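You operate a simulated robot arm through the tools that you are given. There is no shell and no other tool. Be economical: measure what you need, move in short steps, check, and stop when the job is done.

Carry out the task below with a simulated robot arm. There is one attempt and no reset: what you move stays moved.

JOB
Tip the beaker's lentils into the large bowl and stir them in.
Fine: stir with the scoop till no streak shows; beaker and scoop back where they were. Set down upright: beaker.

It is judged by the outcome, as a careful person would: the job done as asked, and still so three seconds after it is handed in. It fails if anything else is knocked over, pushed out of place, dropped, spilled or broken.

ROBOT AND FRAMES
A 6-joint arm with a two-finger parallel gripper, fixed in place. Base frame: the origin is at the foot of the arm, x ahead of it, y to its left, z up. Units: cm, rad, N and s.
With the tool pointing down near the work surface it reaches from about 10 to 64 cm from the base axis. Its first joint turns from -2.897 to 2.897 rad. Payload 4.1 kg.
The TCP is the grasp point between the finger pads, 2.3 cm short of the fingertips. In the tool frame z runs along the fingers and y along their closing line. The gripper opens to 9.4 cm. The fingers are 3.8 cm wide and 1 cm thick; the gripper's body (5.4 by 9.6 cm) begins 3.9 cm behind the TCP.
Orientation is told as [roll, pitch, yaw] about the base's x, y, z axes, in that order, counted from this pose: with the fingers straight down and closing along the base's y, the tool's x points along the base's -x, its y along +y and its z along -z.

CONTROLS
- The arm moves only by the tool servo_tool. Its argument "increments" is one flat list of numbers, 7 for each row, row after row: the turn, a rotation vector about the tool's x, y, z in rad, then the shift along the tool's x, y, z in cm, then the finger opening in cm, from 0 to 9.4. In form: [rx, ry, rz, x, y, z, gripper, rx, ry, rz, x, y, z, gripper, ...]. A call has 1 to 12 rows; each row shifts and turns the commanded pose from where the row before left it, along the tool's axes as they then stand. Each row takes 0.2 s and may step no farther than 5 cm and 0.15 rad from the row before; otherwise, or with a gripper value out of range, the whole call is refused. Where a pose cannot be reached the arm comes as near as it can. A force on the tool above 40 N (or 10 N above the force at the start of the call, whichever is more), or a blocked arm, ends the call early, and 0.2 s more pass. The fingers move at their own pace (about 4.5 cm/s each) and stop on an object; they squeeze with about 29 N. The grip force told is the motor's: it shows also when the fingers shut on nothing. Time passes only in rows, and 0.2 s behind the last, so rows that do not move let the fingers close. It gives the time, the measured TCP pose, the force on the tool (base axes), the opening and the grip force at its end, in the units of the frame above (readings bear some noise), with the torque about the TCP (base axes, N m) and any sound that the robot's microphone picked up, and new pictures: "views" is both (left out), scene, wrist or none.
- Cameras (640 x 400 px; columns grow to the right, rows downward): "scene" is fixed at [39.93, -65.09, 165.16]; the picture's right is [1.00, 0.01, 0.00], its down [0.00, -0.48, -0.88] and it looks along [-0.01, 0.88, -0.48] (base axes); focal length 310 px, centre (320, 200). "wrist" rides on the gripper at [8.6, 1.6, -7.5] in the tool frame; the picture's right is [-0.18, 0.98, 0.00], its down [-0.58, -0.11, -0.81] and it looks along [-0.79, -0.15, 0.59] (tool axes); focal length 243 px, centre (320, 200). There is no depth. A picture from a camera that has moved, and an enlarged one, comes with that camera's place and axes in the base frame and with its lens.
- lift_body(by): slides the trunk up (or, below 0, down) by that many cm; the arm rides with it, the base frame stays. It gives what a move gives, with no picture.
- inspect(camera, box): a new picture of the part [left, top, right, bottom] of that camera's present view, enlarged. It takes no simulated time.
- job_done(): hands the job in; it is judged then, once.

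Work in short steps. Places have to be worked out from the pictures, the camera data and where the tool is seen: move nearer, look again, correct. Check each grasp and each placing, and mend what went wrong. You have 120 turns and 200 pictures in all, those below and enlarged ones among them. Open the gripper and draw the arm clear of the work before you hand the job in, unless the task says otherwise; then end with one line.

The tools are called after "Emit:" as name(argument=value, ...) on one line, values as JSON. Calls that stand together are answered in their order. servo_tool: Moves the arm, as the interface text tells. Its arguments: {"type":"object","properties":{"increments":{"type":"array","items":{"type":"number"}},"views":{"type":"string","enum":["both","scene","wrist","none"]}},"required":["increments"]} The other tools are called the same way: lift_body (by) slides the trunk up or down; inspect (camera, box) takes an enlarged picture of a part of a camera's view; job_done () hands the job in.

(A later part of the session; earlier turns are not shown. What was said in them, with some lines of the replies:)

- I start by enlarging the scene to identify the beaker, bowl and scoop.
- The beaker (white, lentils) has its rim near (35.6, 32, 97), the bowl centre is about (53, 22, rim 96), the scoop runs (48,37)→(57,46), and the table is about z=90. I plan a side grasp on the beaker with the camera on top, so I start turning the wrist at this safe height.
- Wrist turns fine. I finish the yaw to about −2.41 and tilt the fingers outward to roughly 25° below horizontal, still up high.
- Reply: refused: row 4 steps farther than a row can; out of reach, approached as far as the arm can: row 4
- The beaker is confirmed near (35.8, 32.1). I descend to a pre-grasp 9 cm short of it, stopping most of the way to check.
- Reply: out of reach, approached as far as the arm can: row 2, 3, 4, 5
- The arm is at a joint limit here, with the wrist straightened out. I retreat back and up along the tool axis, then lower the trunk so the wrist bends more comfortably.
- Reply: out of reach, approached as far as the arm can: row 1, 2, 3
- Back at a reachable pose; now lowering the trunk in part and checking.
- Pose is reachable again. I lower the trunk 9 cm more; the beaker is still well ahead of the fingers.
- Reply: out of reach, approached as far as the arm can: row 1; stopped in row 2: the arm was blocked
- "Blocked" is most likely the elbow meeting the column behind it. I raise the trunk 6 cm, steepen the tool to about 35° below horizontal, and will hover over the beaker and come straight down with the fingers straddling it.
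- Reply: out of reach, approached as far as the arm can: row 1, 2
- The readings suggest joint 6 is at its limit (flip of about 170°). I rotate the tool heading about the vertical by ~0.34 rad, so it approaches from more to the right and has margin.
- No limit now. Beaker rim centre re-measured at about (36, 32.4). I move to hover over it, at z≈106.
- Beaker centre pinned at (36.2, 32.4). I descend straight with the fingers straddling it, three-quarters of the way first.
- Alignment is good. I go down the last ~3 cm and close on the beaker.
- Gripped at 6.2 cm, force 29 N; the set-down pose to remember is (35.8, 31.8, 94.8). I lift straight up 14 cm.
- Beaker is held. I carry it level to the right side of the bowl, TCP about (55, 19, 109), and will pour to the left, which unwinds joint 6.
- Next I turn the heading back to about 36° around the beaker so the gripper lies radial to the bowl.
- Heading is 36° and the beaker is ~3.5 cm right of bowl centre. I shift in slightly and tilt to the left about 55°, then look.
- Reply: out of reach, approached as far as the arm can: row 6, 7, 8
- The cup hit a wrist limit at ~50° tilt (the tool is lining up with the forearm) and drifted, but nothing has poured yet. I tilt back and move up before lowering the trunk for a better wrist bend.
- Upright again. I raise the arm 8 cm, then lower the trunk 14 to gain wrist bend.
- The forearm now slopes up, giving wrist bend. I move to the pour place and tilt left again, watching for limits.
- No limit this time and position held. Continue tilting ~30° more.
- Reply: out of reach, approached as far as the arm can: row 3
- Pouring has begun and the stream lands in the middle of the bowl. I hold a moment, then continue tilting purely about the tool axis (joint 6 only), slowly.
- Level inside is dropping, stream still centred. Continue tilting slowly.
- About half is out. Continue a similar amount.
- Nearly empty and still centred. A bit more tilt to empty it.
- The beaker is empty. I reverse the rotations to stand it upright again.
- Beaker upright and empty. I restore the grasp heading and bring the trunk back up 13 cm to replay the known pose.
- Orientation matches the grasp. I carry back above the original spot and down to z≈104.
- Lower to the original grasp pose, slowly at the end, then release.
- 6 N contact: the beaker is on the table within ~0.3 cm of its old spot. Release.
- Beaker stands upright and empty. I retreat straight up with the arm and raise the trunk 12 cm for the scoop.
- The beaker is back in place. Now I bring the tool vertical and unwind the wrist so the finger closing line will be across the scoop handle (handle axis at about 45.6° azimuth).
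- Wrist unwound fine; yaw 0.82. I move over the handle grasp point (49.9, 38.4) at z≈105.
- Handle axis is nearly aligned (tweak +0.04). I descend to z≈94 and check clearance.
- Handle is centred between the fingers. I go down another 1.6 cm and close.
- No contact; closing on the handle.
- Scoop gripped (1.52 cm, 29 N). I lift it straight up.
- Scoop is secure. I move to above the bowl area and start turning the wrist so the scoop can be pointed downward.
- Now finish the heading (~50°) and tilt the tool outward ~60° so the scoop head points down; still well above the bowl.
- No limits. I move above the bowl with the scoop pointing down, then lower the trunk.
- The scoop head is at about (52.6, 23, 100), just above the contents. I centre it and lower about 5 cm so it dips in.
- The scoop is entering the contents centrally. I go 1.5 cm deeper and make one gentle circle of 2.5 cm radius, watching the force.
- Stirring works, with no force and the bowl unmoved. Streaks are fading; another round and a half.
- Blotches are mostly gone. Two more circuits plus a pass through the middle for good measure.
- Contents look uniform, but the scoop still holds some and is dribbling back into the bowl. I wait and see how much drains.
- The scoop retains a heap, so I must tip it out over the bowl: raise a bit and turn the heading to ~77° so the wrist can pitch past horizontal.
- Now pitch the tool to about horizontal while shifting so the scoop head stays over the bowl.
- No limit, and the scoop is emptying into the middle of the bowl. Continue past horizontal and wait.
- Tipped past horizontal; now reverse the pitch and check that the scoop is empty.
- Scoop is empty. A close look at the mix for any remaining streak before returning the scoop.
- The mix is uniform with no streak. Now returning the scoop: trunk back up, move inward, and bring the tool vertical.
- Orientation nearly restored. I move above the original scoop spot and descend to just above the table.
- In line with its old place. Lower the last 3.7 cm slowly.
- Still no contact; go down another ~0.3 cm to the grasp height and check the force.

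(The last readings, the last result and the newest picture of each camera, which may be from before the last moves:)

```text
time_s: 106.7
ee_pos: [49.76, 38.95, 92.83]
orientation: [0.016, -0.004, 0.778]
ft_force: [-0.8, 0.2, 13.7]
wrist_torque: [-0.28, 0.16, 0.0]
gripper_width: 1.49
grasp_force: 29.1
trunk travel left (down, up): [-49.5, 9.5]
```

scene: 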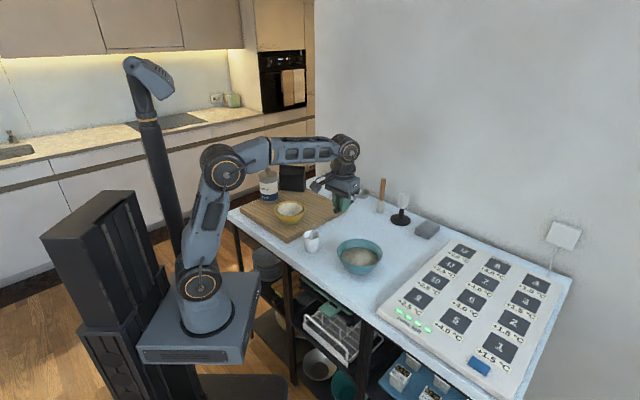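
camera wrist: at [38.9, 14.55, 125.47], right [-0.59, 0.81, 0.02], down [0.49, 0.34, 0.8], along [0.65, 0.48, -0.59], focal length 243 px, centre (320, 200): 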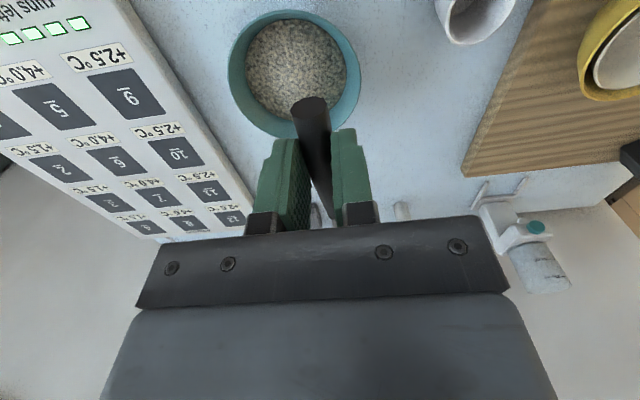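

Contact (13.7 N): the scoop is on the table. I back off 0.1 cm and release.

Emit:
servo_tool(increments=[0, 0, 0, 0, 0, -0.1, 0.3, 0, 0, 0, 0, 0, 0, 2.2, 0, 0, 0, 0, 0, 0, 5, 0, 0, 0, 0, 0, 0, 9.4, 0, 0, 0, 0, 0, 0, 9.4], views="wrist")

```text
time_s: 107.8
ee_pos: [49.92, 39.0, 92.71]
orientation: [0.015, 0.001, 0.779]
ft_force: [0.2, 0.4, -0.1]
wrist_torque: [-0.02, 0.01, -0.01]
gripper_width: 9.2
grasp_force: 0.0
trunk travel left (down, up): [-49.5, 9.5]
camera wrist: at [42.55, 33.97, 100.27], right [-0.56, 0.83, 0.02], down [0.5, 0.32, 0.8], along [0.66, 0.46, -0.59], focal length 243 px, centre (320, 200)
```

wrist: 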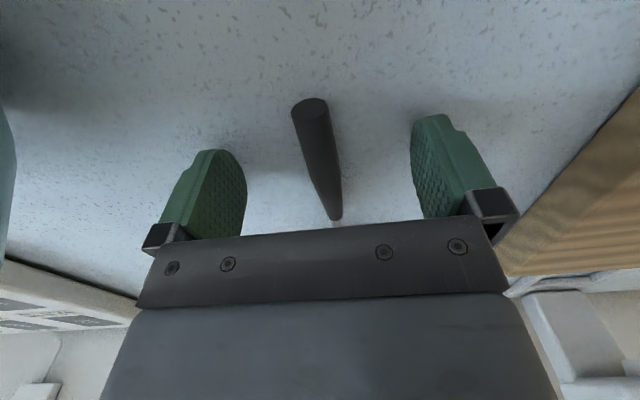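

Released. I rise straight up and draw the arm back clear of the work.

Emit:
servo_tool(increments=[0, 0, 0, 0, 0, -2.5, 9.4, 0, 0, 0, 0, 0, -4.5, 9.4, 0, 0, 0, 0, 0, -4.5, 9.4, 0, 0, 0, 0, 0, -4.5, 9.4, 0, 0, 0, 0, 0, -4.5, 9.4, 0, 0, 0, 0, 0, -4.5, 9.4, 0, 0, 0, 4, 0, 0, 9.4, 0, 0, 0, 4, 0, 0, 9.4, 0, 0, 0, 4, 0, 0, 9.4, 0, 0, 0, 4, 0, 0, 9.4, 0, 0, 0, 0, 0, 0, 9.4])

Emit:
inspect(camera="scene", box=[220, 150, 460, 300])

```text
time_s: 110.2
ee_pos: [43.61, 32.01, 118.62]
orientation: [0.016, -0.002, 0.779]
ft_force: [-0.2, 0.5, -0.2]
wrist_torque: [0.02, -0.01, 0.02]
gripper_width: 9.4
grasp_force: 0.1
out of reach, approached as far as the arm can: row 7, 8
trunk travel left (down, up): [-49.5, 9.5]
camera wrist: at [36.31, 27.0, 126.24], right [-0.56, 0.83, 0.02], down [0.5, 0.32, 0.8], along [0.66, 0.46, -0.59], focal length 243 px, centre (320, 200)
```

scene: 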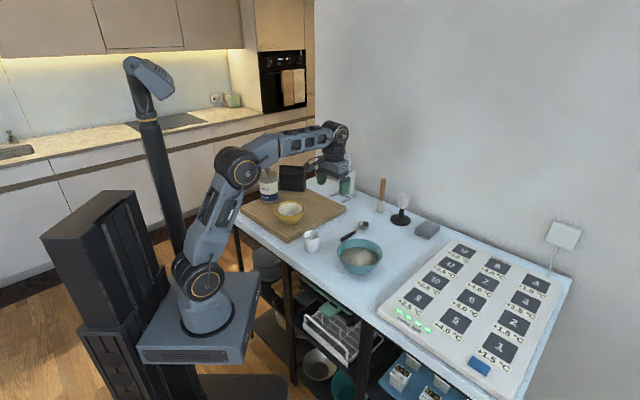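
wrist: 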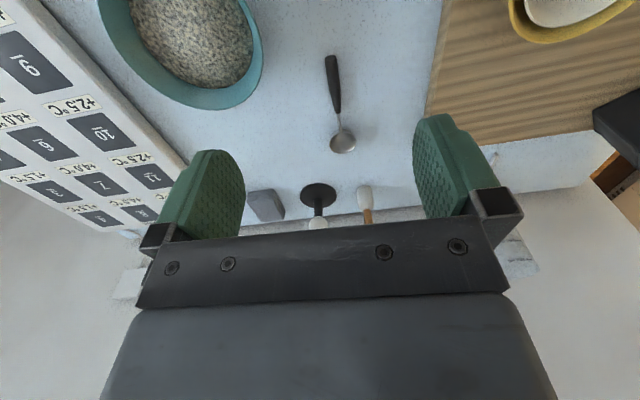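

```text
2.67 times, centred on (340, 225) of scene
camera zoom: at [39.93, -65.09, 165.16], right [1.0, 0.01, 0.0], down [0.0, -0.48, -0.88], along [-0.01, 0.88, -0.48], focal length 827 px, centre (267, 133)
```

zoom: 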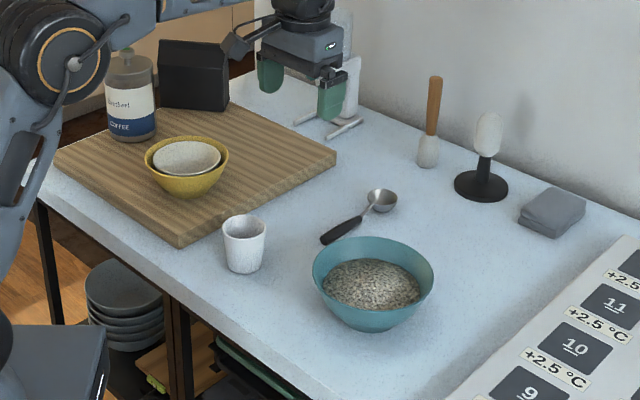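

Compared with the first picture, the beaker is upright and empty in its old place. The scoop is back within a few millimetres, the bowl hasn't moved, the mix looks uniform and nothing is spilled. The gripper is open and clear, so I hand the job in.

Emit:
job_done()

```text
The job is handed in.
```

The lentils are tipped into the large bowl and stirred with the scoop until no streak showed; the beaker (upright) and scoop are back in their places to within a few millimetres, and nothing was spilled.
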